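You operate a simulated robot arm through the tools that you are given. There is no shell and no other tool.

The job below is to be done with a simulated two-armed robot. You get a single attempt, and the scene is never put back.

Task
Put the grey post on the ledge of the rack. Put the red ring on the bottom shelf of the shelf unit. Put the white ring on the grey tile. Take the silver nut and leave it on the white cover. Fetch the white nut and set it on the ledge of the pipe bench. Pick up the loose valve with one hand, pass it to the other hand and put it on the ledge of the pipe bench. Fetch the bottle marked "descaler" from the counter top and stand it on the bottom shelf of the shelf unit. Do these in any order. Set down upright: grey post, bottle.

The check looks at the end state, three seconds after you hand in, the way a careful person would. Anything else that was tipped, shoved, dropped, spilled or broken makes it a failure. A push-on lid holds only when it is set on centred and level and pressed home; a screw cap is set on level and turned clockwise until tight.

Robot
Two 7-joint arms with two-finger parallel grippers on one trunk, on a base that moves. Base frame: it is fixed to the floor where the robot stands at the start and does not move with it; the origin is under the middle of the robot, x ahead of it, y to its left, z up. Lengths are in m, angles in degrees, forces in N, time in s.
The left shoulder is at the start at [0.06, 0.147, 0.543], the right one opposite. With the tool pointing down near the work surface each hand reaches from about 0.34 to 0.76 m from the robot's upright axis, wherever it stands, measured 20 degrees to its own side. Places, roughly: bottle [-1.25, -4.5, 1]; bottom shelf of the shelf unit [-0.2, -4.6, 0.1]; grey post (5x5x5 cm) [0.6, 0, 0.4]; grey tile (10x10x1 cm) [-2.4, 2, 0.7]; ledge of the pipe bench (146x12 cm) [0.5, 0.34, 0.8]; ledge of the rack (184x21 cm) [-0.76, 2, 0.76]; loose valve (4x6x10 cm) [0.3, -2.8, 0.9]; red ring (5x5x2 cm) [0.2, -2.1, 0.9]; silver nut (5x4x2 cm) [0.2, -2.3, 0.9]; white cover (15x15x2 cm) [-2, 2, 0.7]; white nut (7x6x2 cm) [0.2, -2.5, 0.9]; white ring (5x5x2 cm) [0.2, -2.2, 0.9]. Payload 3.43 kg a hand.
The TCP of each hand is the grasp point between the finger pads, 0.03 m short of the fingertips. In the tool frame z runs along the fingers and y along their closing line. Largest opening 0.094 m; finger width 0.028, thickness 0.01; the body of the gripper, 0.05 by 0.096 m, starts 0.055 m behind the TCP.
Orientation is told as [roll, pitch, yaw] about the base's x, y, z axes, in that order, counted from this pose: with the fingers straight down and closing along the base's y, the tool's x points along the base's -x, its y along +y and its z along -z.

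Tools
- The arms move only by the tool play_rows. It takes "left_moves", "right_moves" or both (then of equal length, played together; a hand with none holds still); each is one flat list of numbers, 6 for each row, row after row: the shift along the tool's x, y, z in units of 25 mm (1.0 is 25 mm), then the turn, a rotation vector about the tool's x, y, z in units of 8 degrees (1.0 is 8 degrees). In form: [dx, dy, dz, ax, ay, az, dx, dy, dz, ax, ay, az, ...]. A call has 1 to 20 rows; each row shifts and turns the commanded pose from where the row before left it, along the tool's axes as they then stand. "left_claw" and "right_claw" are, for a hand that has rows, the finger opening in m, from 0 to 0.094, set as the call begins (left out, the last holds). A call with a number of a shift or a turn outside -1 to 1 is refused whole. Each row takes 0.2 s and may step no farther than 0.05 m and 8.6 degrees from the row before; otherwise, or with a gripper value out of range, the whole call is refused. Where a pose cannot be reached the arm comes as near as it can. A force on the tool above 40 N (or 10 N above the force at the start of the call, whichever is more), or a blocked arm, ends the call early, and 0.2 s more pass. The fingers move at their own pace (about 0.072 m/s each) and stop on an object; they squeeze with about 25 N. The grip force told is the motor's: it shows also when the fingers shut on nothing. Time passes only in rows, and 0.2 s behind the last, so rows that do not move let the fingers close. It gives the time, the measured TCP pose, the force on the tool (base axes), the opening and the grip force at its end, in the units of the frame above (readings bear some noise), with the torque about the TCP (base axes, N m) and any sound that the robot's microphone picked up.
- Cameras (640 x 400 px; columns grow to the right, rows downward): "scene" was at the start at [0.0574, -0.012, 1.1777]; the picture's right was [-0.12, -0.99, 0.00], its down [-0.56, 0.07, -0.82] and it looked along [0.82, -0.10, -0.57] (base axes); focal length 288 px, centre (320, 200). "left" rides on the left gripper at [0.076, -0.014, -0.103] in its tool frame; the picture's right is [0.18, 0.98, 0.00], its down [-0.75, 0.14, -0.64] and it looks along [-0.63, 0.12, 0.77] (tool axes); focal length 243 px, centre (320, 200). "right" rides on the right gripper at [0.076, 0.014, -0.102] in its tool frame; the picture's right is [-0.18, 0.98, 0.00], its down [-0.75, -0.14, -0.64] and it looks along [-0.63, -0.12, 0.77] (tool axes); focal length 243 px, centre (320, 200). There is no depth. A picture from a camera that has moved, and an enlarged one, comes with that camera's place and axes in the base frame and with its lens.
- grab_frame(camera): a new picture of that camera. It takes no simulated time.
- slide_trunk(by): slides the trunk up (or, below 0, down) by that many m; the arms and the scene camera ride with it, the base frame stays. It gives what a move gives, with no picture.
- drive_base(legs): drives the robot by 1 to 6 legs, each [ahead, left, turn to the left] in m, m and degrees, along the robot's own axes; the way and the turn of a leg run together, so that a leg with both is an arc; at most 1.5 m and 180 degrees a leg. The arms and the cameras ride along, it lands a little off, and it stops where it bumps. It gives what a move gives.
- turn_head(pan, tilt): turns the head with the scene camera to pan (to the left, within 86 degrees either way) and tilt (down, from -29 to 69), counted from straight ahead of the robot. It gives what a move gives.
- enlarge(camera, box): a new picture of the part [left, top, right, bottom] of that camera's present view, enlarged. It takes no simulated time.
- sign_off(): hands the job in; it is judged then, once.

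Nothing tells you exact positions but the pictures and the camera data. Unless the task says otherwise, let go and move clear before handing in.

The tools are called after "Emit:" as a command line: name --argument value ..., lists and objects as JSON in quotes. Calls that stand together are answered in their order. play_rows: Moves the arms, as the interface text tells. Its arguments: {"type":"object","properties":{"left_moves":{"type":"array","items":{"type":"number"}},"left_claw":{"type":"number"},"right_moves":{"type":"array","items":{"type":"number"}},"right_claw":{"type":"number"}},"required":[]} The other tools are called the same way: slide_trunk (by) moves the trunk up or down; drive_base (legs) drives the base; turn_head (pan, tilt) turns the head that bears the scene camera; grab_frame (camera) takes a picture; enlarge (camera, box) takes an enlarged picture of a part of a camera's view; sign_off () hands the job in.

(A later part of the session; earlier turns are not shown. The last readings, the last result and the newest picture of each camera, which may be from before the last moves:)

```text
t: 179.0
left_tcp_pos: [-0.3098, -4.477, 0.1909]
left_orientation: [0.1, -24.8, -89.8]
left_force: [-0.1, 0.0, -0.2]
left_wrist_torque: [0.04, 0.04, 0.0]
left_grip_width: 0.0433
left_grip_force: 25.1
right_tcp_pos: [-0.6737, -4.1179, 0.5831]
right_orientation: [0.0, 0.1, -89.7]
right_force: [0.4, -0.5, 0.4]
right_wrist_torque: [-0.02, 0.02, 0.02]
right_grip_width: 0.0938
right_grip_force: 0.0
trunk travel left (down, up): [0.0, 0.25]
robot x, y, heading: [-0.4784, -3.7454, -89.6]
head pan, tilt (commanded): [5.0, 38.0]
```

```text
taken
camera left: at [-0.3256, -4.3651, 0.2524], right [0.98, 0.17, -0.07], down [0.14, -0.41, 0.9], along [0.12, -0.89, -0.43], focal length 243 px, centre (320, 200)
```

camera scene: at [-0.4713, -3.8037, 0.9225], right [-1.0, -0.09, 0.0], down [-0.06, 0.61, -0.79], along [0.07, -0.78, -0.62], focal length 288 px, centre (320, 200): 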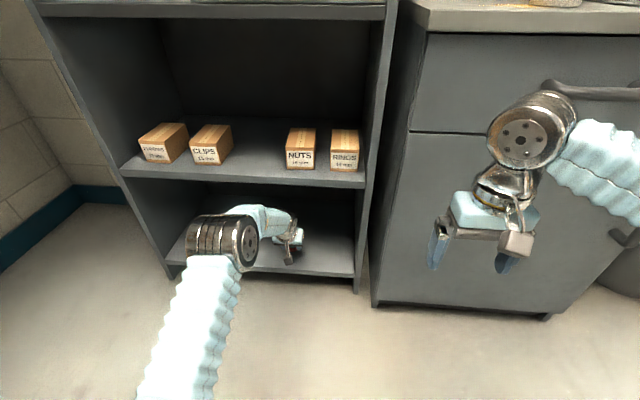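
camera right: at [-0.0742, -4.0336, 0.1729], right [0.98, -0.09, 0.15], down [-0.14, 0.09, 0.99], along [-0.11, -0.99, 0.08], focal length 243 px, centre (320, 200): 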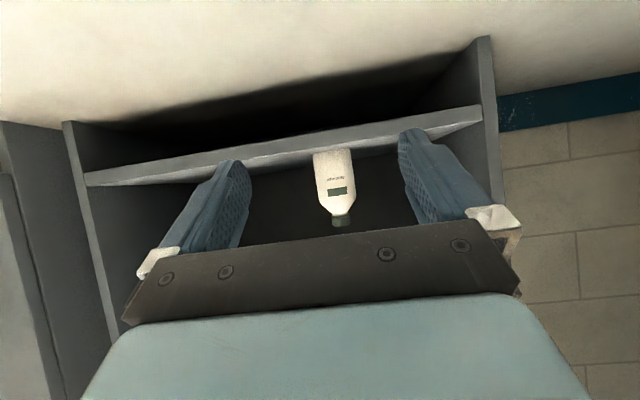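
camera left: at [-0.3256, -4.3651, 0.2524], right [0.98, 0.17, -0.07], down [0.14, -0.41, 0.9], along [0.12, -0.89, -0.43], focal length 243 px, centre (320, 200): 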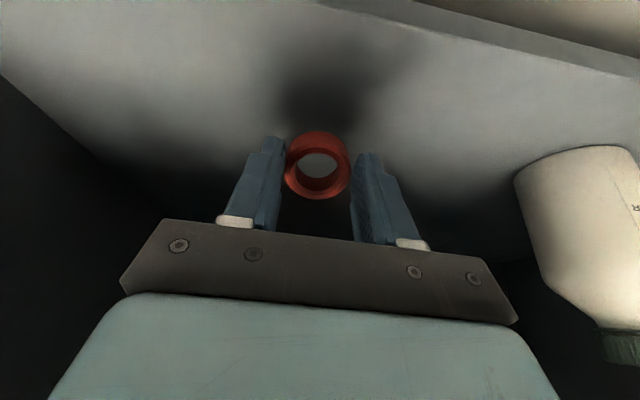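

Emit:
play_rows --left_moves '[0.169, 0, 0.362, 0, 0, 0, 0.085, 0, 0.181, 0, 0, 0]'

```text
t: 179.6
left_tcp_pos: [-0.3095, -4.4767, 0.1775]
left_orientation: [0.1, -24.9, -89.8]
left_force: [-0.4, -0.4, -0.7]
left_wrist_torque: [0.01, 0.03, -0.01]
left_grip_width: 0.0434
left_grip_force: 25.0
right_tcp_pos: [-0.6743, -4.1179, 0.5844]
right_orientation: [0.0, 0.1, -89.8]
right_force: [-0.2, -0.6, 0.1]
right_wrist_torque: [-0.01, 0.0, 0.01]
right_grip_width: 0.0938
right_grip_force: 0.0
trunk travel left (down, up): [0.0, 0.25]
robot x, y, heading: [-0.4764, -3.7459, -89.9]
head pan, tilt (commanded): [5.0, 38.0]
```

Emit:
play_rows --left_moves '[0.068, 0, 0.145, 0, 0, 0, 0, 0, 0, 0, 0, 0]'

Emit:
enlarge --camera "left" --box '[200, 60, 440, 210]'

```text
t: 180.2
left_tcp_pos: [-0.3097, -4.4756, 0.1743]
left_orientation: [0.2, -24.8, -89.8]
left_force: [-0.3, -0.3, -0.3]
left_wrist_torque: [-0.02, 0.0, 0.0]
left_grip_width: 0.043
left_grip_force: 25.1
right_tcp_pos: [-0.6726, -4.1189, 0.5835]
right_orientation: [0.0, 0.0, -89.7]
right_force: [0.9, -0.3, -0.1]
right_wrist_torque: [-0.01, -0.03, -0.03]
right_grip_width: 0.0942
right_grip_force: 0.0
trunk travel left (down, up): [0.0, 0.25]
robot x, y, heading: [-0.4765, -3.7465, -89.7]
head pan, tilt (commanded): [5.0, 38.0]
```

```text
2.67 times, centred on (320, 135) of left
camera zoom: at [-0.3254, -4.3638, 0.2349], right [0.98, 0.17, -0.07], down [0.14, -0.41, 0.9], along [0.12, -0.89, -0.43], focal length 647 px, centre (320, 373)
```

zoom: 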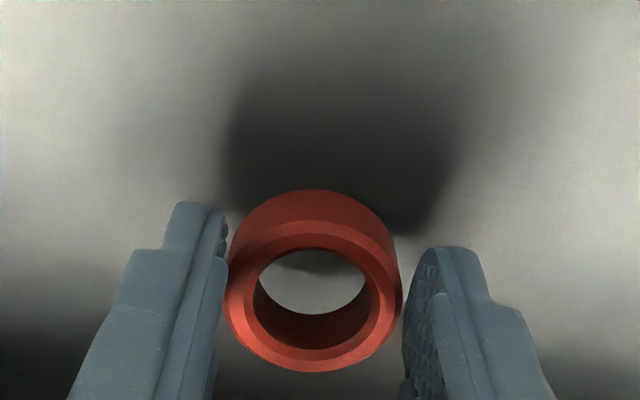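

Emit:
play_rows --left_moves '[0.051, 0, 0.109, 0, 0, 0, 0, 0, 0, 0, 0, 0]'

Emit:
play_rows --left_moves '[0.034, 0, 0.072, 0, 0, 0, 0, 0, 0, 0, 0, 0]'

```text
t: 180.8
left_tcp_pos: [-0.3094, -4.4763, 0.1696]
left_orientation: [0.2, -24.8, -89.8]
left_force: [0.6, -0.3, -0.6]
left_wrist_torque: [0.01, -0.01, -0.03]
left_grip_width: 0.0434
left_grip_force: 24.8
right_tcp_pos: [-0.6736, -4.1171, 0.5845]
right_orientation: [0.0, 0.1, -89.7]
right_force: [-0.8, -0.3, -0.5]
right_wrist_torque: [0.02, 0.0, -0.01]
right_grip_width: 0.0941
right_grip_force: 0.0
trunk travel left (down, up): [0.0, 0.25]
robot x, y, heading: [-0.4796, -3.745, -89.8]
head pan, tilt (commanded): [5.0, 38.0]
```

```text
t: 181.4
left_tcp_pos: [-0.3096, -4.4757, 0.1691]
left_orientation: [0.3, -24.9, -89.8]
left_force: [-0.1, 0.7, 0.4]
left_wrist_torque: [-0.01, 0.01, 0.0]
left_grip_width: 0.0432
left_grip_force: 24.7
right_tcp_pos: [-0.6734, -4.1182, 0.5841]
right_orientation: [0.0, 0.1, -89.8]
right_force: [0.2, -0.5, -0.7]
right_wrist_torque: [-0.02, 0.0, -0.03]
right_grip_width: 0.0941
right_grip_force: 0.1
trunk travel left (down, up): [0.0, 0.25]
robot x, y, heading: [-0.48, -3.7493, -89.7]
head pan, tilt (commanded): [5.0, 38.0]
```

Emit:
play_rows --left_moves '[0.034, 0, 0.072, 0, 0, 0, 0, 0, 0, 0, 0, 0]'

Emit:
play_rows --left_moves '[0.025, 0, 0.054, 0, 0, 0, 0, 0, 0, 0, 0, 0]'

Emit:
enlarge --camera "left" --box '[200, 60, 440, 210]'

```text
t: 182.0
left_tcp_pos: [-0.3111, -4.4748, 0.1677]
left_orientation: [0.3, -24.8, -89.8]
left_force: [-0.4, -0.7, -1.1]
left_wrist_torque: [0.01, -0.02, -0.01]
left_grip_width: 0.0432
left_grip_force: 24.5
right_tcp_pos: [-0.6727, -4.1176, 0.5842]
right_orientation: [0.0, 0.1, -89.8]
right_force: [0.1, -0.3, -0.5]
right_wrist_torque: [0.03, 0.0, 0.0]
right_grip_width: 0.0941
right_grip_force: 0.1
trunk travel left (down, up): [0.0, 0.25]
robot x, y, heading: [-0.4791, -3.7446, -89.7]
head pan, tilt (commanded): [5.0, 38.0]
```

```text
t: 182.6
left_tcp_pos: [-0.3107, -4.4738, 0.1669]
left_orientation: [0.2, -25.0, -89.9]
left_force: [-1.6, -1.2, 5.6]
left_wrist_torque: [-0.1, 0.06, 0.01]
left_grip_width: 0.0431
left_grip_force: 25.1
right_tcp_pos: [-0.6735, -4.1185, 0.5838]
right_orientation: [0.1, 0.0, -89.8]
right_force: [0.8, -0.7, -0.4]
right_wrist_torque: [0.02, -0.02, 0.0]
right_grip_width: 0.0938
right_grip_force: 0.1
trunk travel left (down, up): [0.0, 0.25]
robot x, y, heading: [-0.4778, -3.7458, -90.0]
head pan, tilt (commanded): [5.0, 38.0]
```

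```text
2.67 times, centred on (320, 135) of left
camera zoom: at [-0.3258, -4.3631, 0.2279], right [0.98, 0.17, -0.08], down [0.14, -0.41, 0.9], along [0.12, -0.9, -0.43], focal length 647 px, centre (320, 373)
```

zoom: 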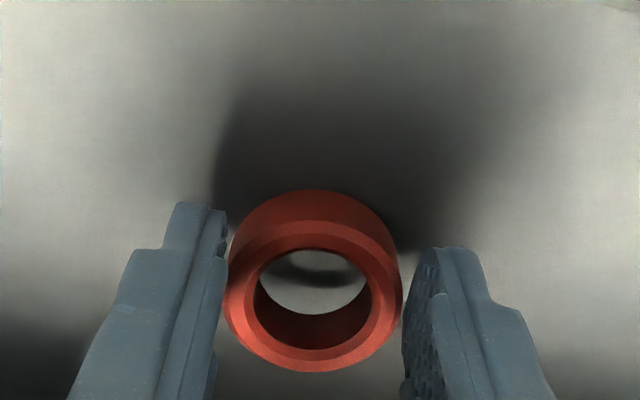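

The ring's near edge touches the shelf. I'm releasing so that it settles flat.

Emit:
play_rows --left_moves '[0, 0, 0, 0, 0, 0, 0, 0, 0, 0, 0, 0, 0, 0, 0, 0, 0, 0]' --left_claw 0.07

Emit:
grab_frame --camera "left"

```text
t: 183.4
left_tcp_pos: [-0.3101, -4.4743, 0.1652]
left_orientation: [0.2, -24.9, -89.8]
left_force: [1.4, -0.7, -0.6]
left_wrist_torque: [0.0, -0.03, -0.02]
left_grip_width: 0.0699
left_grip_force: 0.1
right_tcp_pos: [-0.6736, -4.1184, 0.5832]
right_orientation: [0.1, 0.1, -89.7]
right_force: [-0.2, 0.4, 0.8]
right_wrist_torque: [0.0, -0.01, 0.0]
right_grip_width: 0.094
right_grip_force: 0.1
trunk travel left (down, up): [0.0, 0.25]
robot x, y, heading: [-0.4793, -3.7459, -89.7]
head pan, tilt (commanded): [5.0, 38.0]
```

```text
taken
camera left: at [-0.3255, -4.3627, 0.2269], right [0.98, 0.17, -0.07], down [0.14, -0.41, 0.9], along [0.12, -0.89, -0.43], focal length 243 px, centre (320, 200)
```

left: 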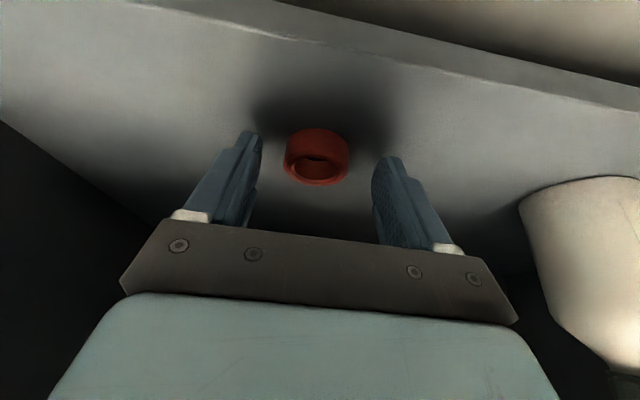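

The red ring lies flat on the bottom shelf. I'm withdrawing the left hand, up slightly and then back.

Emit:
play_rows --left_moves '[-0.423, 0, -0.906, 0, 0, 0, 0.83, 0, -0.387, 0, 0, 0, 0.83, 0, -0.387, 0, 0, 0, 0.83, 0, -0.387, 0, 0, 0, 0.83, 0, -0.387, 0, 0, 0, 0.83, 0, -0.387, 0, 0, 0, 0.83, 0, -0.387, 0, 0, 0, 0.83, 0, -0.387, 0, 0, 0]'

Emit:
drive_base --legs '[[-0.3, 0, 0]]'

Emit:
grab_frame --camera "scene"

Emit:
grab_frame --camera "left"

```text
t: 185.2
left_tcp_pos: [-0.3106, -4.3136, 0.1887]
left_orientation: [0.2, -25.0, -89.8]
left_force: [-0.3, -0.2, 0.2]
left_wrist_torque: [-0.01, 0.02, -0.01]
left_grip_width: 0.07
left_grip_force: 0.0
right_tcp_pos: [-0.6744, -4.1186, 0.5842]
right_orientation: [0.0, 0.1, -89.8]
right_force: [0.7, -0.5, -0.4]
right_wrist_torque: [0.02, 0.0, -0.01]
right_grip_width: 0.0939
right_grip_force: 0.0
trunk travel left (down, up): [0.0, 0.25]
robot x, y, heading: [-0.4796, -3.7454, -89.7]
head pan, tilt (commanded): [5.0, 38.0]
```

```text
t: 187.3
left_tcp_pos: [-0.3094, -4.0023, 0.1894]
left_orientation: [0.1, -24.8, -89.4]
left_force: [-0.2, -0.1, 0.5]
left_wrist_torque: [-0.03, -0.02, 0.02]
left_grip_width: 0.0699
left_grip_force: 0.1
right_tcp_pos: [-0.6732, -3.8095, 0.5832]
right_orientation: [-0.1, 0.1, -89.3]
right_force: [0.4, -0.2, 0.3]
right_wrist_torque: [0.01, 0.03, 0.0]
right_grip_width: 0.0941
right_grip_force: 0.1
trunk travel left (down, up): [0.0, 0.25]
robot x, y, heading: [-0.4832, -3.4381, -89.3]
head pan, tilt (commanded): [5.0, 38.0]
```

```text
taken
camera scene: at [-0.4735, -3.4945, 0.9225], right [-0.99, -0.1, 0.0], down [-0.06, 0.61, -0.79], along [0.08, -0.78, -0.62], focal length 288 px, centre (320, 200)
```

scene: 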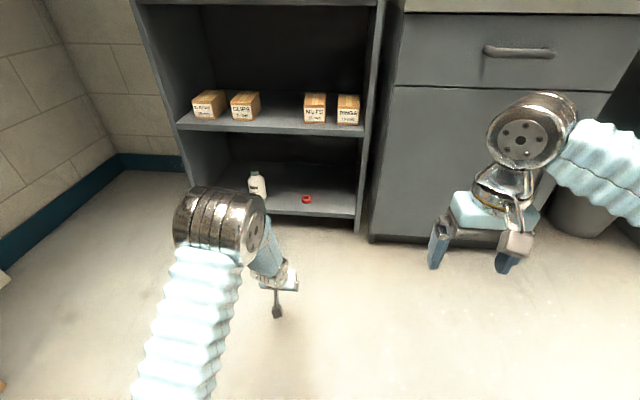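

```text
taken
camera left: at [-0.3259, -3.8914, 0.2502], right [0.98, 0.18, -0.07], down [0.14, -0.41, 0.9], along [0.13, -0.89, -0.43], focal length 243 px, centre (320, 200)
```

left: 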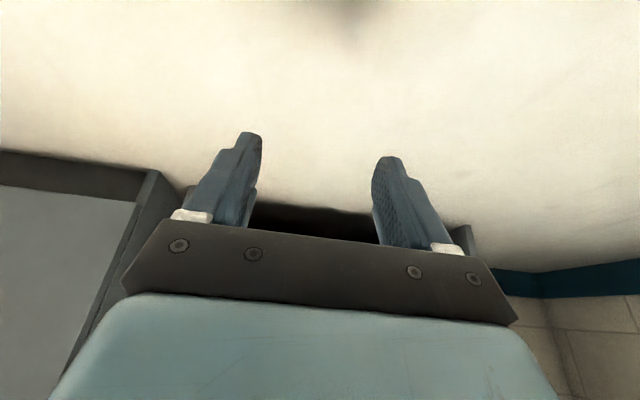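

Both items are on the bottom shelf. I'm raising the left hand back to a neutral pose before heading to the workbench.

Emit:
play_rows --left_moves '[-0.448, 0, -0.96, 0, 0, 0, -0.448, 0, -0.96, 0, 0, 0, -0.448, 0, -0.96, 0, 0, 0, -0.448, 0, -0.96, 0, 0, 0, -0.448, 0, -0.96, 0, 0, 0, -0.448, 0, -0.96, 0, 0, 0, -0.448, 0, -0.96, 0, 0, 0, -0.448, 0, -0.96, 0, 0, 0, -0.448, 0, -0.96, 0, 0, 0, -0.448, 0, -0.96, 0, 0, 0, -0.448, 0, -0.96, 0, 0, 0, -0.448, 0, -0.96, 0, 0, 0, -0.448, 0, -0.96, 0, 0, 0, -0.448, 0, -0.96, 0, 0, 0, -0.448, 0, -0.96, 0, 0, 0, -0.448, 0, -0.96, 0, 0, 0]' --left_claw 0.094

Emit:
play_rows --left_moves '[0, 0, 0, 0, 0.78, 0, 0, 0, 0, 0, 0.78, 0, 0, 0, 0, 0, 0.78, 0, 0, 0, 0, 0, 0.78, 0, 0.9, 0, 0, 0, 0, 0, 0.9, 0, 0, 0, 0, 0, 0.9, 0, 0, 0, 0, 0, 0.9, 0, 0, 0, 0, 0, 0.9, 0, 0, 0, 0, 0]'

Emit:
slide_trunk --by 0.25

Emit:
drive_base --legs '[[-0.1, 0, 0], [0, 0, 90]]'

Emit:
turn_head --pan 20 --tilt 28

Emit:
grab_frame --camera "scene"

```text
t: 190.7
left_tcp_pos: [-0.3086, -4.0034, 0.615]
left_orientation: [0.2, -24.7, -89.4]
left_force: [-0.6, 0.3, -0.7]
left_wrist_torque: [-0.03, 0.01, 0.02]
left_grip_width: 0.0939
left_grip_force: 0.0
right_tcp_pos: [-0.6737, -3.8103, 0.5841]
right_orientation: [0.0, 0.0, -89.2]
right_force: [0.8, 1.2, -0.3]
right_wrist_torque: [-0.01, 0.02, 0.01]
right_grip_width: 0.0939
right_grip_force: 0.1
trunk travel left (down, up): [0.0, 0.25]
robot x, y, heading: [-0.4815, -3.4417, -89.4]
head pan, tilt (commanded): [5.0, 38.0]
```

```text
t: 192.7
left_tcp_pos: [-0.3102, -3.8914, 0.6112]
left_orientation: [0.2, 0.2, -89.4]
left_force: [-0.2, 0.8, 0.1]
left_wrist_torque: [-0.01, 0.02, -0.02]
left_grip_width: 0.0936
left_grip_force: 0.1
right_tcp_pos: [-0.6744, -3.8096, 0.5828]
right_orientation: [0.1, 0.1, -89.3]
right_force: [0.1, -0.8, -0.3]
right_wrist_torque: [0.04, -0.03, 0.03]
right_grip_width: 0.0938
right_grip_force: 0.0
trunk travel left (down, up): [0.0, 0.25]
robot x, y, heading: [-0.481, -3.4357, -89.2]
head pan, tilt (commanded): [5.0, 38.0]
```

```text
t: 195.3
left_tcp_pos: [-0.3103, -3.8916, 0.8626]
left_orientation: [0.2, 0.1, -89.3]
left_force: [0.0, -0.4, 0.7]
left_wrist_torque: [0.02, 0.0, 0.01]
left_grip_width: 0.0941
left_grip_force: 0.0
right_tcp_pos: [-0.6729, -3.811, 0.8337]
right_orientation: [0.0, 0.1, -89.4]
right_force: [-0.4, 0.1, -0.1]
right_wrist_torque: [0.02, 0.03, 0.0]
right_grip_width: 0.094
right_grip_force: 0.2
trunk travel left (down, up): [-0.25, 0.0]
robot x, y, heading: [-0.4836, -3.4368, -89.3]
head pan, tilt (commanded): [5.0, 38.0]
```

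```text
t: 200.3
left_tcp_pos: [-0.0297, -3.1672, 0.8622]
left_orientation: [0.1, 0.1, 0.9]
left_force: [-0.4, 0.4, 1.5]
left_wrist_torque: [0.02, -0.01, -0.02]
left_grip_width: 0.0941
left_grip_force: 0.1
right_tcp_pos: [-0.1088, -3.5311, 0.8336]
right_orientation: [0.0, 0.1, 0.9]
right_force: [-0.3, -0.5, -0.9]
right_wrist_torque: [0.02, 0.02, 0.01]
right_grip_width: 0.094
right_grip_force: 0.2
trunk travel left (down, up): [-0.25, 0.0]
robot x, y, heading: [-0.4818, -3.3408, 0.9]
head pan, tilt (commanded): [5.0, 38.0]
```

```text
t: 201.0
left_tcp_pos: [-0.0271, -3.1677, 0.8607]
left_orientation: [0.2, 0.1, 0.8]
left_force: [-0.3, 0.1, 0.8]
left_wrist_torque: [0.02, -0.04, 0.0]
left_grip_width: 0.0942
left_grip_force: 0.2
right_tcp_pos: [-0.1089, -3.5308, 0.8331]
right_orientation: [0.1, 0.2, 0.9]
right_force: [0.0, 0.0, -0.1]
right_wrist_torque: [-0.01, 0.0, 0.01]
right_grip_width: 0.0941
right_grip_force: 0.0
trunk travel left (down, up): [-0.25, 0.0]
robot x, y, heading: [-0.4826, -3.3394, 1.2]
head pan, tilt (commanded): [20.0, 28.0]
```

```text
taken
camera scene: at [-0.4275, -3.3089, 1.188], right [0.36, -0.93, 0.0], down [-0.44, -0.17, -0.88], along [0.82, 0.31, -0.47], focal length 288 px, centre (320, 200)
```

scene: 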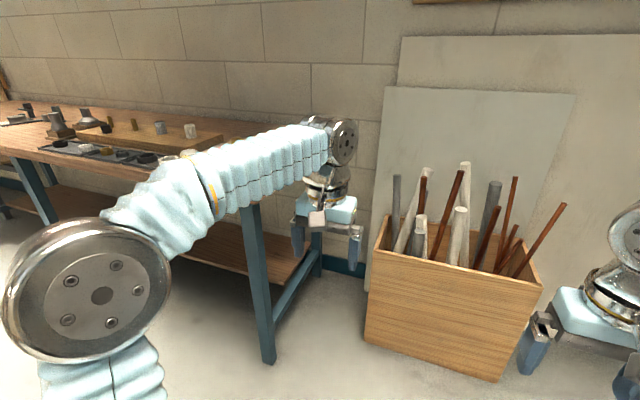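

The pipe bin looks undisturbed. I'll raise both hands above bench height and strafe back to the trays for the white ring and silver nut.

Emit:
play_rows --left_moves '[0.4, 0, -0.9, 0, 0, 0, 0.4, 0, -0.9, 0, 0, 0, 0.4, 0, -0.9, 0, 0, 0, 0.4, 0, -0.9, 0, 0, 0]' --right_moves '[0, 0, -0.9, 0, 0, 0, 0, 0, -0.9, 0, 0, 0, 0, 0, -0.9, 0, 0, 0, 0, 0, -0.9, 0, 0, 0]'

Emit:
drive_base --legs '[[0, 1.07, -1.0], [0.21, 0, 0]]'

Emit:
turn_head --pan 0 --tilt 40

Emit:
grab_frame --camera "scene"

Emit:
grab_frame --camera "right"

Emit:
grab_frame --camera "left"

```text
t: 202.0
left_tcp_pos: [-0.07, -3.1688, 0.951]
left_orientation: [0.2, 0.2, 0.9]
left_force: [-0.4, -0.2, 0.2]
left_wrist_torque: [0.02, 0.02, 0.01]
left_grip_width: 0.0941
left_grip_force: 0.0
right_tcp_pos: [-0.1088, -3.5292, 0.9218]
right_orientation: [-0.1, 0.1, 1.0]
right_force: [-0.3, 0.7, -0.5]
right_wrist_torque: [0.01, 0.0, 0.02]
right_grip_width: 0.0942
right_grip_force: 0.0
trunk travel left (down, up): [-0.25, 0.0]
robot x, y, heading: [-0.4848, -3.3397, 1.0]
head pan, tilt (commanded): [20.0, 28.0]
```

```text
t: 208.7
left_tcp_pos: [0.162, -2.1393, 0.9514]
left_orientation: [0.2, 0.1, -1.8]
left_force: [-1.0, -0.4, -0.5]
left_wrist_torque: [0.0, 0.04, -0.02]
left_grip_width: 0.0941
left_grip_force: 0.0
right_tcp_pos: [0.1076, -2.499, 0.9218]
right_orientation: [0.0, 0.0, -1.8]
right_force: [-0.3, 0.1, -1.2]
right_wrist_torque: [-0.02, 0.0, 0.02]
right_grip_width: 0.094
right_grip_force: 0.0
trunk travel left (down, up): [-0.25, 0.0]
robot x, y, heading: [-0.2579, -2.2896, -1.8]
head pan, tilt (commanded): [20.0, 28.0]
```

```text
t: 209.6
left_tcp_pos: [0.1619, -2.1381, 0.9517]
left_orientation: [0.2, 0.2, -1.9]
left_force: [0.4, -0.4, -0.6]
left_wrist_torque: [0.0, -0.02, 0.0]
left_grip_width: 0.0938
left_grip_force: 0.1
right_tcp_pos: [0.1082, -2.4985, 0.9219]
right_orientation: [-0.1, 0.0, -1.8]
right_force: [0.0, -0.5, -0.1]
right_wrist_torque: [-0.02, -0.05, 0.01]
right_grip_width: 0.0939
right_grip_force: 0.1
trunk travel left (down, up): [-0.25, 0.0]
robot x, y, heading: [-0.2573, -2.2922, -1.5]
head pan, tilt (commanded): [0.0, 40.0]
```

```text
taken
camera scene: at [-0.203, -2.2935, 1.1695], right [-0.03, -1.0, 0.0], down [-0.64, 0.02, -0.77], along [0.77, -0.02, -0.64], focal length 288 px, centre (320, 200)
```

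scene: 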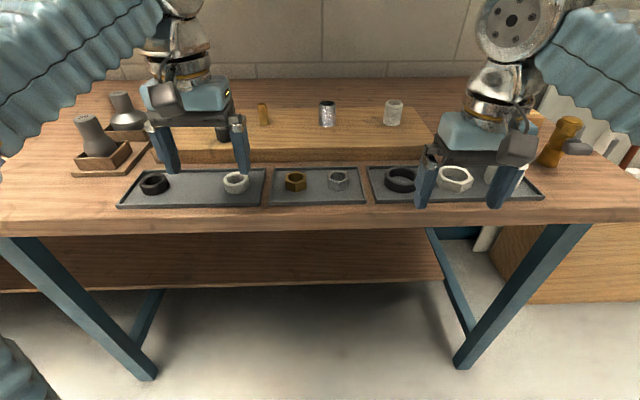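

```text
taken
camera right: at [0.0311, -2.4823, 1.0241], right [0.22, 0.98, 0.0], down [0.75, -0.16, 0.64], along [0.63, -0.14, -0.77], focal length 243 px, centre (320, 200)
```

right: 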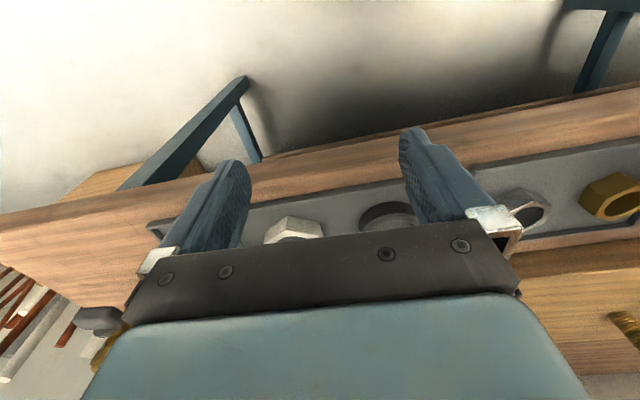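

```text
taken
camera left: at [0.0851, -2.1518, 1.0542], right [-0.15, 0.99, 0.0], down [0.76, 0.12, 0.64], along [0.63, 0.1, -0.77], focal length 243 px, centre (320, 200)
```

left: 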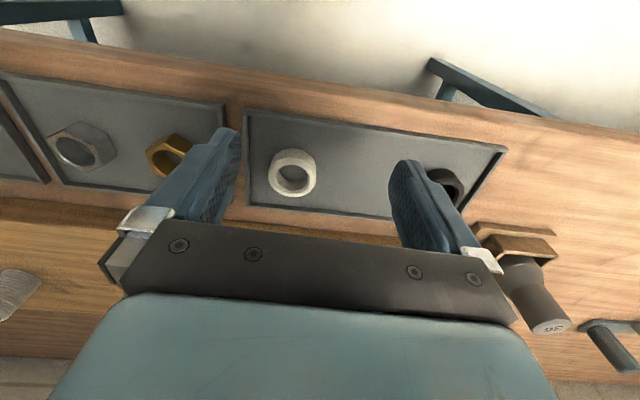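

The white ring is at about (0.204, -2.158). The tray rim is close on its right, so I'll use a narrow opening with a slight bias and check before closing.

Emit:
play_rows --left_moves '[-0.568, -0.217, 0.553, 0, 0, 0, -0.568, -0.217, 0.553, 0, 0, 0, -0.568, -0.217, 0.553, 0, 0, 0]' --left_claw 0.053

Emit:
grab_frame --camera "left"

```text
t: 210.4
left_tcp_pos: [0.2036, -2.1585, 0.9115]
left_orientation: [0.2, 0.1, -1.9]
left_force: [-1.1, 1.1, -0.1]
left_wrist_torque: [-0.01, 0.0, -0.02]
left_grip_width: 0.0529
left_grip_force: 0.1
right_tcp_pos: [0.1065, -2.4979, 0.9226]
right_orientation: [0.0, 0.1, -1.8]
right_force: [-0.4, -0.2, 0.1]
right_wrist_torque: [0.04, 0.0, 0.03]
right_grip_width: 0.0941
right_grip_force: 0.1
trunk travel left (down, up): [-0.25, 0.0]
robot x, y, heading: [-0.2594, -2.2912, -1.8]
head pan, tilt (commanded): [0.0, 40.0]
```

```text
taken
camera left: at [0.127, -2.1705, 1.0142], right [-0.15, 0.99, 0.0], down [0.76, 0.11, 0.64], along [0.63, 0.1, -0.77], focal length 243 px, centre (320, 200)
```

left: 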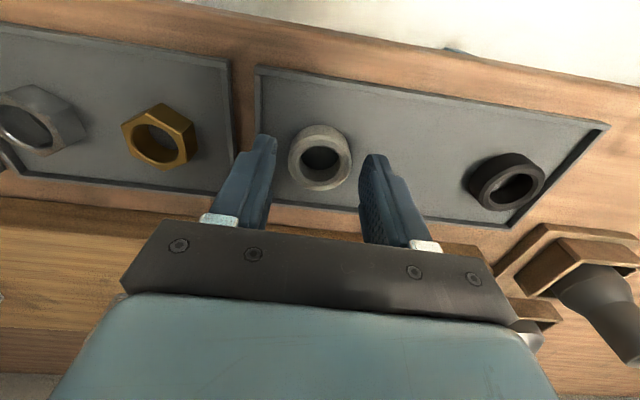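

Emit:
play_rows --left_moves '[-0.08, 0.08, 0.16, 0, 0, 0, 0, 0, 0.14, 0, 0, 0, 0, 0, 0.12, 0, 0, 0]'

Emit:
grab_frame --camera "left"

```text
t: 211.2
left_tcp_pos: [0.207, -2.1546, 0.9011]
left_orientation: [0.3, 0.1, -1.9]
left_force: [-0.1, -0.1, 0.0]
left_wrist_torque: [-0.01, 0.02, 0.0]
left_grip_width: 0.0531
left_grip_force: 0.1
right_tcp_pos: [0.1075, -2.4984, 0.9225]
right_orientation: [0.0, 0.0, -1.7]
right_force: [0.0, 0.1, -0.3]
right_wrist_torque: [0.02, 0.0, -0.02]
right_grip_width: 0.0941
right_grip_force: 0.1
trunk travel left (down, up): [-0.25, 0.0]
robot x, y, heading: [-0.2613, -2.2929, -1.8]
head pan, tilt (commanded): [0.0, 40.0]
```

```text
taken
camera left: at [0.1294, -2.1674, 1.0036], right [-0.15, 0.99, 0.0], down [0.76, 0.12, 0.64], along [0.63, 0.1, -0.77], focal length 243 px, centre (320, 200)
```

left: 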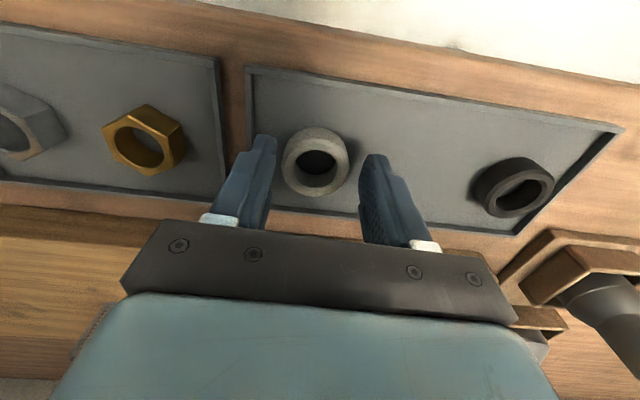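

Emit:
play_rows --left_moves '[0, 0, 0.09, 0, 0, 0, 0, 0, 0, 0, 0, 0]'

Emit:
play_rows --left_moves '[0, 0, 0, 0, 0, 0, 0, 0, 0, 0, 0, 0, 0, 0, 0, 0, 0, 0]' --left_claw 0.02

Emit:
grab_frame --camera "left"

```text
t: 211.8
left_tcp_pos: [0.2062, -2.1548, 0.8989]
left_orientation: [0.2, 0.1, -1.8]
left_force: [-0.3, 0.0, -0.1]
left_wrist_torque: [0.01, -0.02, 0.01]
left_grip_width: 0.0527
left_grip_force: 0.1
right_tcp_pos: [0.1068, -2.4985, 0.9224]
right_orientation: [0.0, 0.0, -1.9]
right_force: [0.1, 0.5, 0.1]
right_wrist_torque: [0.0, 0.0, 0.0]
right_grip_width: 0.0936
right_grip_force: 0.1
trunk travel left (down, up): [-0.25, 0.0]
robot x, y, heading: [-0.2598, -2.2922, -1.8]
head pan, tilt (commanded): [0.0, 40.0]
```

```text
t: 212.6
left_tcp_pos: [0.207, -2.1534, 0.8994]
left_orientation: [0.1, 0.0, -1.9]
left_force: [-0.1, 0.3, 2.3]
left_wrist_torque: [-0.04, 0.0, 0.02]
left_grip_width: 0.0432
left_grip_force: 25.1
right_tcp_pos: [0.1072, -2.4977, 0.9224]
right_orientation: [0.1, 0.2, -1.8]
right_force: [-0.1, -0.2, -0.5]
right_wrist_torque: [0.0, -0.02, 0.03]
right_grip_width: 0.0938
right_grip_force: 0.0
trunk travel left (down, up): [-0.25, 0.0]
robot x, y, heading: [-0.2572, -2.2894, -1.5]
head pan, tilt (commanded): [0.0, 40.0]
```

```text
taken
camera left: at [0.1296, -2.167, 1.0016], right [-0.15, 0.99, 0.0], down [0.76, 0.12, 0.64], along [0.63, 0.1, -0.77], focal length 243 px, centre (320, 200)
```

left: 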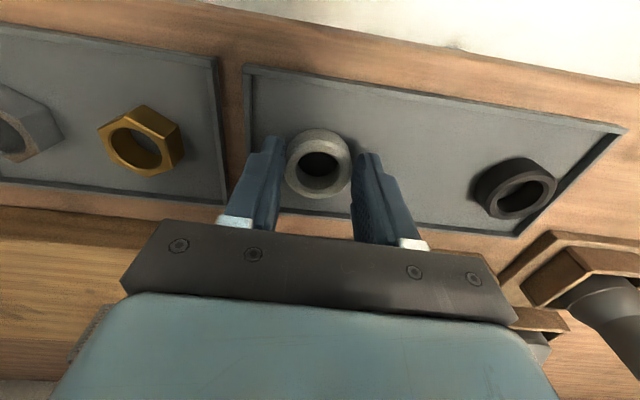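

The white ring is gripped. I'm lifting it and bringing the right hand over to the silver nut.

Emit:
play_rows --left_moves '[0, 0, -0.5, 0, 0, 0, 0, 0, -0.7, 0, 0, 0, 0, 0, -0.7, 0, 0, 0, 0, 0.5, -0.5, 0, 0, 0, 0, 0.7, 0, 0, 0, 0, 0, 0.7, 0, 0, 0, 0, 0, 0.7, 0, 0, 0, 0, 0, 0, 0, 0, 0, 0]' --right_moves '[0, 0, -0.18, 0, 0, 0, -0.459, 0.9, -0.18, 0, 0, 0, -0.459, 0.9, -0.18, 0, 0, 0, -0.55, 1.0, -0.18, 0, 0, 0, -0.55, 1.0, 0, 0, 0, 0, -0.55, 1.0, 0, 0, 0, 0, -0.55, 1.0, 0, 0, 0, 0, -0.55, 1.0, 0, 0, 0, 0]'

Emit:
grab_frame --camera "right"

Emit:
grab_frame --camera "scene"

```text
t: 214.4
left_tcp_pos: [0.2072, -2.0879, 0.9563]
left_orientation: [0.3, 0.1, -1.8]
left_force: [-1.0, -0.3, -1.0]
left_wrist_torque: [0.03, 0.0, -0.01]
left_grip_width: 0.0433
left_grip_force: 25.4
right_tcp_pos: [0.2045, -2.3322, 0.9409]
right_orientation: [-0.1, -0.1, -1.8]
right_force: [-0.9, -0.4, -0.1]
right_wrist_torque: [0.01, -0.02, -0.01]
right_grip_width: 0.0943
right_grip_force: 0.0
trunk travel left (down, up): [-0.25, 0.0]
robot x, y, heading: [-0.258, -2.29, -1.9]
head pan, tilt (commanded): [0.0, 40.0]
```

```text
taken
camera right: at [0.1278, -2.3162, 1.0421], right [0.22, 0.98, 0.0], down [0.75, -0.16, 0.64], along [0.63, -0.14, -0.77], focal length 243 px, centre (320, 200)
```

right: 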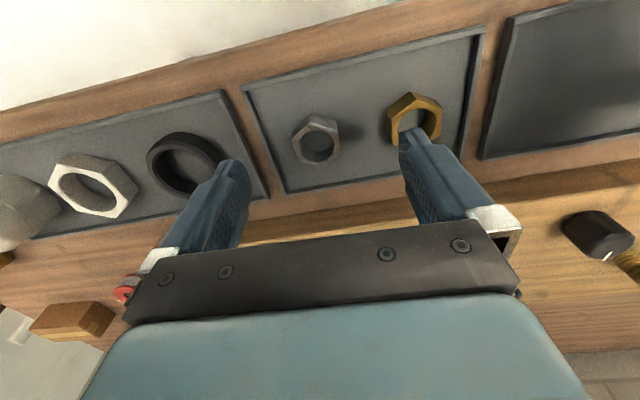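

```text
taken
camera scene: at [-0.2031, -2.2936, 1.1695], right [-0.03, -1.0, 0.0], down [-0.64, 0.02, -0.77], along [0.77, -0.02, -0.64], focal length 288 px, centre (320, 200)
```

scene: 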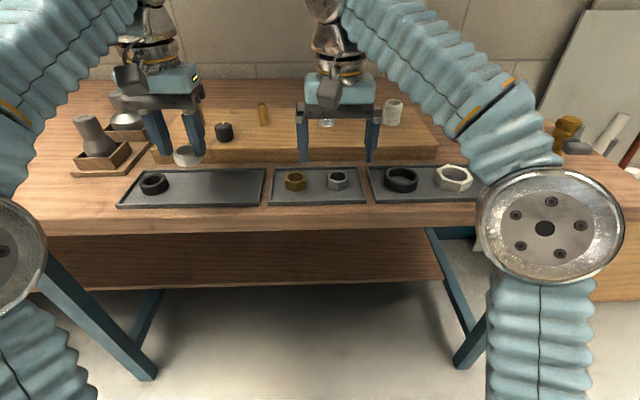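

Emit:
enlarge --camera "right" --box '[236, 80, 396, 180]'

```text
4.00 times, centred on (316, 130) of right
camera zoom: at [0.1278, -2.3162, 1.0421], right [0.22, 0.98, 0.0], down [0.75, -0.16, 0.64], along [0.63, -0.14, -0.77], focal length 970 px, centre (336, 480)
```

zoom: 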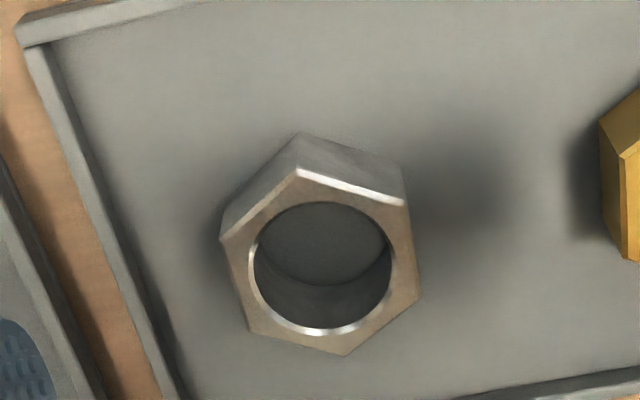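

The silver nut's flats face the fingers (perpendicular to y), and its centre is at about (0.208, -2.336). I'm lowering over it.

Emit:
play_rows --right_moves '[-0.07, -0.05, 0.3, 0, 0, 0, -0.07, -0.05, 0.5, 0, 0, 0, 0, 0, 0.4, 0, 0, 0]' --right_claw 0.05

Emit:
grab_frame --camera "right"

```text
t: 215.2
left_tcp_pos: [0.2062, -2.0883, 0.9554]
left_orientation: [0.2, 0.2, -1.8]
left_force: [0.2, -0.5, -0.5]
left_wrist_torque: [0.01, -0.03, 0.0]
left_grip_width: 0.0434
left_grip_force: 24.7
right_tcp_pos: [0.2079, -2.3341, 0.9092]
right_orientation: [0.1, 0.1, -1.8]
right_force: [-0.6, 0.1, 0.8]
right_wrist_torque: [-0.04, 0.0, 0.0]
right_grip_width: 0.0501
right_grip_force: 0.0
trunk travel left (down, up): [-0.25, 0.0]
robot x, y, heading: [-0.2589, -2.2904, -1.6]
head pan, tilt (commanded): [0.0, 40.0]
```

```text
taken
camera right: at [0.1321, -2.3178, 1.0112], right [0.21, 0.98, 0.0], down [0.75, -0.16, 0.64], along [0.63, -0.14, -0.77], focal length 243 px, centre (320, 200)
```

right: 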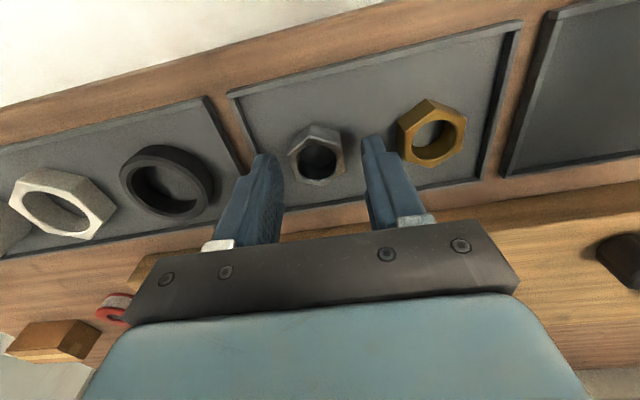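

Emit:
play_rows --right_moves '[0, -0.03, 0.2, 0, 0, 0, 0, 0, 0.2, 0, 0, 0]'

Emit:
play_rows --right_moves '[0, 0, 0, 0, 0, 0, 0, 0, 0, 0, 0, 0, 0, 0, 0, 0, 0, 0]' --right_claw 0.02

Emit:
grab_frame --camera "right"

```text
t: 215.8
left_tcp_pos: [0.2063, -2.0876, 0.9549]
left_orientation: [0.2, 0.1, -1.8]
left_force: [-0.4, -0.3, 0.4]
left_wrist_torque: [0.03, -0.01, 0.02]
left_grip_width: 0.0434
left_grip_force: 25.1
right_tcp_pos: [0.2086, -2.3339, 0.8993]
right_orientation: [0.0, 0.1, -1.8]
right_force: [0.2, -0.1, 0.2]
right_wrist_torque: [-0.02, 0.01, 0.0]
right_grip_width: 0.0496
right_grip_force: 0.1
trunk travel left (down, up): [-0.25, 0.0]
robot x, y, heading: [-0.2574, -2.2894, -1.9]
head pan, tilt (commanded): [0.0, 40.0]
```

```text
t: 216.6
left_tcp_pos: [0.208, -2.0867, 0.956]
left_orientation: [0.3, 0.1, -1.7]
left_force: [-0.6, -0.3, -0.4]
left_wrist_torque: [0.0, 0.01, -0.03]
left_grip_width: 0.0431
left_grip_force: 24.8
right_tcp_pos: [0.2078, -2.3343, 0.8992]
right_orientation: [-0.1, 0.1, -1.6]
right_force: [-0.7, 0.0, 0.3]
right_wrist_torque: [0.04, 0.01, 0.02]
right_grip_width: 0.0355
right_grip_force: 25.2
trunk travel left (down, up): [-0.25, 0.0]
robot x, y, heading: [-0.2593, -2.2853, -1.8]
head pan, tilt (commanded): [0.0, 40.0]
```

```text
taken
camera right: at [0.1322, -2.3185, 1.0011], right [0.22, 0.98, 0.0], down [0.75, -0.16, 0.64], along [0.63, -0.14, -0.77], focal length 243 px, centre (320, 200)
```

right: 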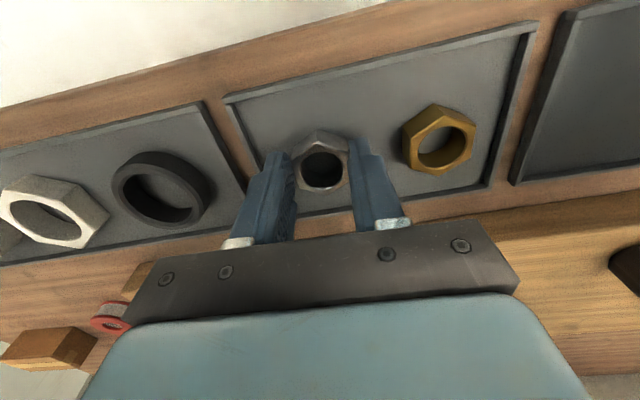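

The silver nut is gripped at 35.5 mm. I'll lift it and drive with both parts to the tile table.

Emit:
play_rows --right_moves '[0, 0, -0.4, 0, 0, 0, 0, 0, -0.7, 0, 0, 0, 0, 0, -0.7, 0, 0, 0, 0, 0, -0.5, 0, 0, 0]'

Emit:
drive_base --legs '[[-0.35, 0, 0], [0, 0, 91.8], [1.45, 0, 0], [1.1, 0.85, 0], [0.5, 0.75, 0]]'

Emit:
turn_head --pan 0 --tilt 30

Emit:
grab_frame --camera "scene"

Emit:
grab_frame --camera "right"

Emit:
grab_frame --camera "left"

```text
t: 217.6
left_tcp_pos: [0.2073, -2.0879, 0.9567]
left_orientation: [0.3, 0.1, -1.9]
left_force: [0.2, -0.4, -0.2]
left_wrist_torque: [0.03, 0.0, 0.0]
left_grip_width: 0.0433
left_grip_force: 24.8
right_tcp_pos: [0.2074, -2.333, 0.9467]
right_orientation: [-0.3, 0.7, -1.8]
right_force: [0.5, 0.3, -0.3]
right_wrist_torque: [0.01, 0.05, -0.01]
right_grip_width: 0.0353
right_grip_force: 25.2
right hand out of reach, approached as far as the arm can: row 4
trunk travel left (down, up): [-0.25, 0.0]
robot x, y, heading: [-0.2567, -2.2869, -1.9]
head pan, tilt (commanded): [0.0, 40.0]
```

```text
t: 234.7
left_tcp_pos: [-1.4339, 0.3198, 0.9608]
left_orientation: [0.5, -0.3, 92.1]
left_force: [0.3, -0.5, -0.3]
left_wrist_torque: [-0.01, -0.03, 0.01]
left_grip_width: 0.0433
left_grip_force: 24.6
right_tcp_pos: [-1.1839, 0.3369, 0.9466]
right_orientation: [0.2, 0.7, 91.5]
right_force: [0.6, -0.1, -1.4]
right_wrist_torque: [-0.03, -0.02, -0.01]
right_grip_width: 0.0351
right_grip_force: 24.5
trunk travel left (down, up): [-0.25, 0.0]
robot x, y, heading: [-1.2115, -0.1286, 91.9]
head pan, tilt (commanded): [0.0, 40.0]
stopped in leg 4: the robot was blocked; the commanded pose is now the measured one
```

```text
t: 235.4
left_tcp_pos: [-1.4315, 0.3196, 0.9606]
left_orientation: [0.7, -0.4, 91.9]
left_force: [-0.5, -0.2, 0.1]
left_wrist_torque: [0.0, 0.0, -0.01]
left_grip_width: 0.0432
left_grip_force: 24.9
right_tcp_pos: [-1.1834, 0.337, 0.947]
right_orientation: [0.5, 0.5, 91.5]
right_force: [0.4, 0.2, -1.5]
right_wrist_torque: [-0.04, 0.01, 0.0]
right_grip_width: 0.0354
right_grip_force: 25.2
trunk travel left (down, up): [-0.25, 0.0]
robot x, y, heading: [-1.2091, -0.1279, 91.5]
head pan, tilt (commanded): [0.0, 30.0]
```

```text
taken
camera scene: at [-1.1974, -0.0731, 1.1828], right [1.0, 0.03, -0.01], down [0.0, -0.5, -0.87], along [-0.03, 0.87, -0.5], focal length 288 px, centre (320, 200)
```

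scene: 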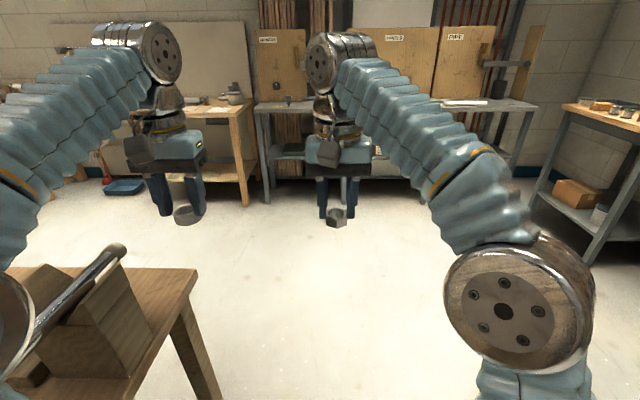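

```text
taken
camera right: at [-1.1955, 0.26, 1.0484], right [-0.99, 0.16, 0.01], down [0.13, 0.76, 0.63], along [0.1, 0.63, -0.77], focal length 243 px, centre (320, 200)
```

right: 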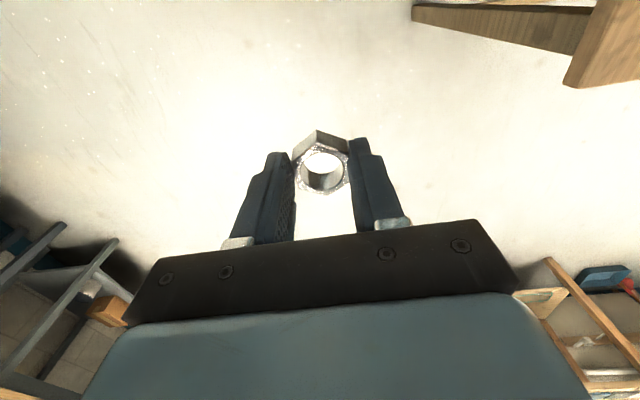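

```text
taken
camera left: at [-1.4141, 0.2424, 1.0628], right [-0.98, -0.22, 0.01], down [-0.16, 0.74, 0.65], along [-0.15, 0.63, -0.76], focal length 243 px, centre (320, 200)
```

left: 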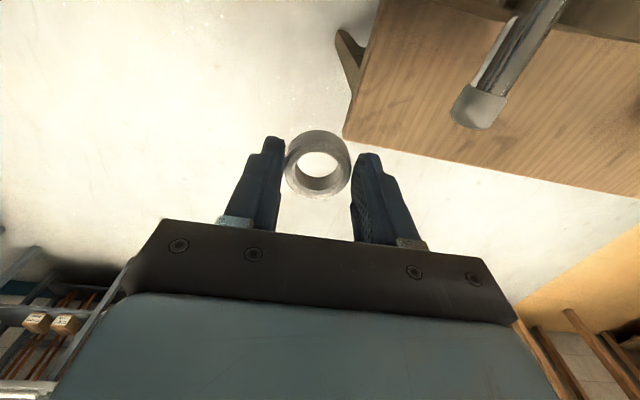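

The base bumped a wooden bench on the left that I hadn't mapped. I'll move away from it straight away and inspect.

Emit:
drive_base --legs '[[0, -0.12, 0]]'

Emit:
turn_head --pan 50 --tilt 35

Emit:
grab_frame --camera "scene"

Emit:
turn_head --pan 84 --tilt 25

Emit:
grab_frame --camera "scene"

```text
t: 236.6
left_tcp_pos: [-1.3253, 0.327, 0.9574]
left_orientation: [0.1, -0.1, 92.0]
left_force: [-0.3, -0.4, -0.5]
left_wrist_torque: [0.0, 0.01, 0.01]
left_grip_width: 0.0432
left_grip_force: 25.2
right_tcp_pos: [-1.0774, 0.344, 0.9466]
right_orientation: [-0.3, 0.7, 91.4]
right_force: [0.0, 0.3, -0.8]
right_wrist_torque: [0.01, 0.03, -0.03]
right_grip_width: 0.0352
right_grip_force: 25.8
trunk travel left (down, up): [-0.25, 0.0]
robot x, y, heading: [-1.0916, -0.1237, 91.7]
head pan, tilt (commanded): [0.0, 30.0]
```

```text
t: 237.8
left_tcp_pos: [-1.324, 0.3258, 0.9574]
left_orientation: [0.0, -0.2, 91.9]
left_force: [0.3, 0.5, 0.2]
left_wrist_torque: [0.0, -0.01, -0.04]
left_grip_width: 0.0431
left_grip_force: 25.0
right_tcp_pos: [-1.0771, 0.3439, 0.9463]
right_orientation: [-0.3, 0.8, 91.5]
right_force: [-0.2, 0.2, -0.4]
right_wrist_torque: [-0.05, -0.01, -0.02]
right_grip_width: 0.0352
right_grip_force: 25.1
trunk travel left (down, up): [-0.25, 0.0]
robot x, y, heading: [-1.0924, -0.1259, 91.4]
head pan, tilt (commanded): [50.0, 35.0]
```

```text
taken
camera scene: at [-1.1598, -0.1002, 1.1771], right [0.62, 0.78, 0.0], down [0.45, -0.36, -0.82], along [-0.64, 0.51, -0.57], focal length 288 px, centre (320, 200)
```

scene: 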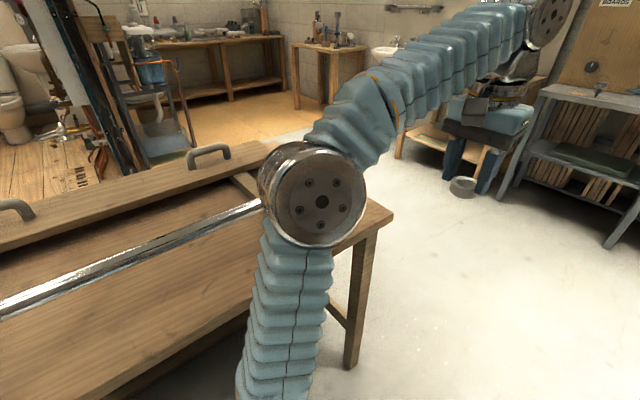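

```text
t: 238.8
left_tcp_pos: [-1.3251, 0.3265, 0.9577]
left_orientation: [0.0, -0.1, 92.0]
left_force: [-0.5, -0.4, -0.3]
left_wrist_torque: [0.02, 0.0, 0.01]
left_grip_width: 0.0432
left_grip_force: 25.0
right_tcp_pos: [-1.0769, 0.3439, 0.9476]
right_orientation: [-0.4, 0.8, 91.5]
right_force: [-0.5, 0.0, 0.5]
right_wrist_torque: [-0.06, -0.01, -0.03]
right_grip_width: 0.0352
right_grip_force: 25.0
trunk travel left (down, up): [-0.25, 0.0]
robot x, y, heading: [-1.0926, -0.1204, 91.4]
head pan, tilt (commanded): [84.0, 25.0]
```

```text
taken
camera scene: at [-1.1827, -0.1478, 1.1928], right [0.08, 1.0, 0.0], down [0.42, -0.03, -0.91], along [-0.9, 0.07, -0.42], focal length 288 px, centre (320, 200)
```

scene: 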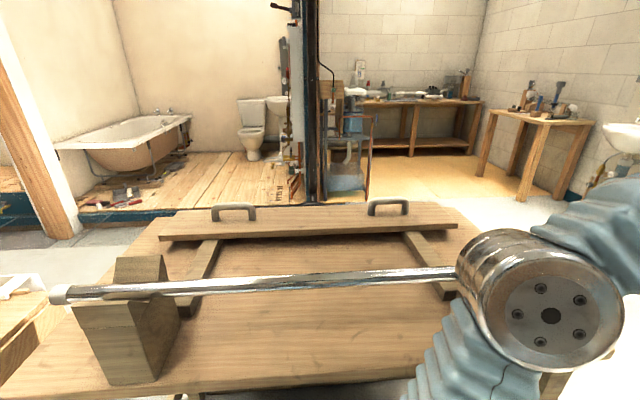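

Emit:
drive_base --legs '[[0, -0.25, -1.6]]'

Emit:
turn_head --pan 70 --tilt 25

Emit:
grab_frame --camera "scene"

Emit:
turn_head --pan 35 --tilt 30

Emit:
grab_frame --camera "scene"

```text
t: 240.6
left_tcp_pos: [-1.0625, 0.3362, 0.9579]
left_orientation: [-0.1, -0.1, 90.4]
left_force: [0.2, 0.2, -0.6]
left_wrist_torque: [-0.01, -0.01, -0.01]
left_grip_width: 0.0433
left_grip_force: 24.7
right_tcp_pos: [-0.8154, 0.3477, 0.9466]
right_orientation: [-0.3, 0.9, 90.1]
right_force: [0.2, 0.2, -0.7]
right_wrist_torque: [-0.04, -0.05, 0.01]
right_grip_width: 0.0353
right_grip_force: 25.2
trunk travel left (down, up): [-0.25, 0.0]
robot x, y, heading: [-0.8408, -0.1209, 90.1]
head pan, tilt (commanded): [84.0, 25.0]
```

```text
t: 241.4
left_tcp_pos: [-1.0643, 0.3361, 0.9573]
left_orientation: [0.0, -0.1, 90.6]
left_force: [0.3, 0.4, -1.0]
left_wrist_torque: [0.02, 0.02, -0.02]
left_grip_width: 0.0432
left_grip_force: 25.5
right_tcp_pos: [-0.8151, 0.3479, 0.9453]
right_orientation: [-0.3, 0.9, 90.2]
right_force: [-0.2, -0.9, 0.1]
right_wrist_torque: [0.01, 0.03, 0.06]
right_grip_width: 0.0352
right_grip_force: 25.0
trunk travel left (down, up): [-0.25, 0.0]
robot x, y, heading: [-0.8414, -0.1216, 90.0]
head pan, tilt (commanded): [70.0, 25.0]
```

```text
taken
camera scene: at [-0.9288, -0.12, 1.1928], right [0.34, 0.94, 0.0], down [0.4, -0.14, -0.91], along [-0.85, 0.31, -0.42], focal length 288 px, centre (320, 200)
```

scene: 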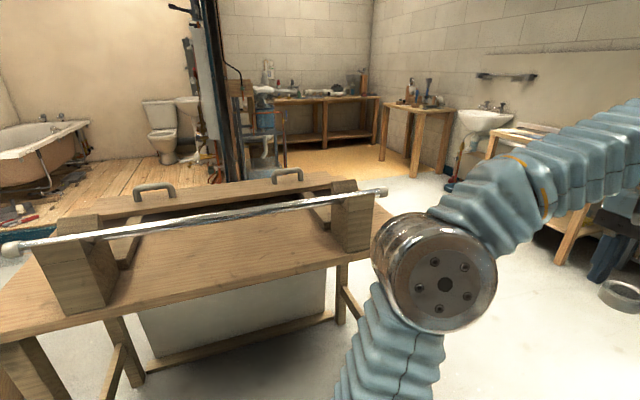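

```text
t: 242.4
left_tcp_pos: [-1.0627, 0.3365, 0.9584]
left_orientation: [0.0, -0.1, 90.6]
left_force: [-0.1, -0.1, -1.2]
left_wrist_torque: [0.02, 0.0, -0.02]
left_grip_width: 0.0432
left_grip_force: 25.4
right_tcp_pos: [-0.815, 0.3474, 0.9459]
right_orientation: [-0.3, 0.7, 90.1]
right_force: [0.0, 0.0, -0.1]
right_wrist_torque: [-0.01, 0.04, 0.02]
right_grip_width: 0.0353
right_grip_force: 25.0
trunk travel left (down, up): [-0.25, 0.0]
robot x, y, heading: [-0.8423, -0.1165, 90.3]
head pan, tilt (commanded): [35.0, 30.0]
```

```text
taken
camera scene: at [-0.8942, -0.0773, 1.1849], right [0.82, 0.58, 0.0], down [0.29, -0.41, -0.87], along [-0.5, 0.71, -0.5], focal length 288 px, centre (320, 200)
```

scene: 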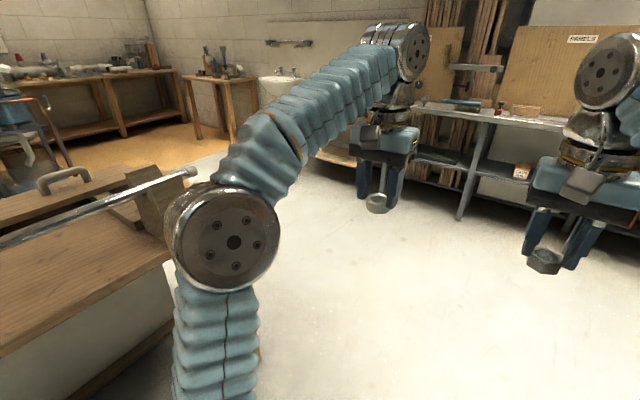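

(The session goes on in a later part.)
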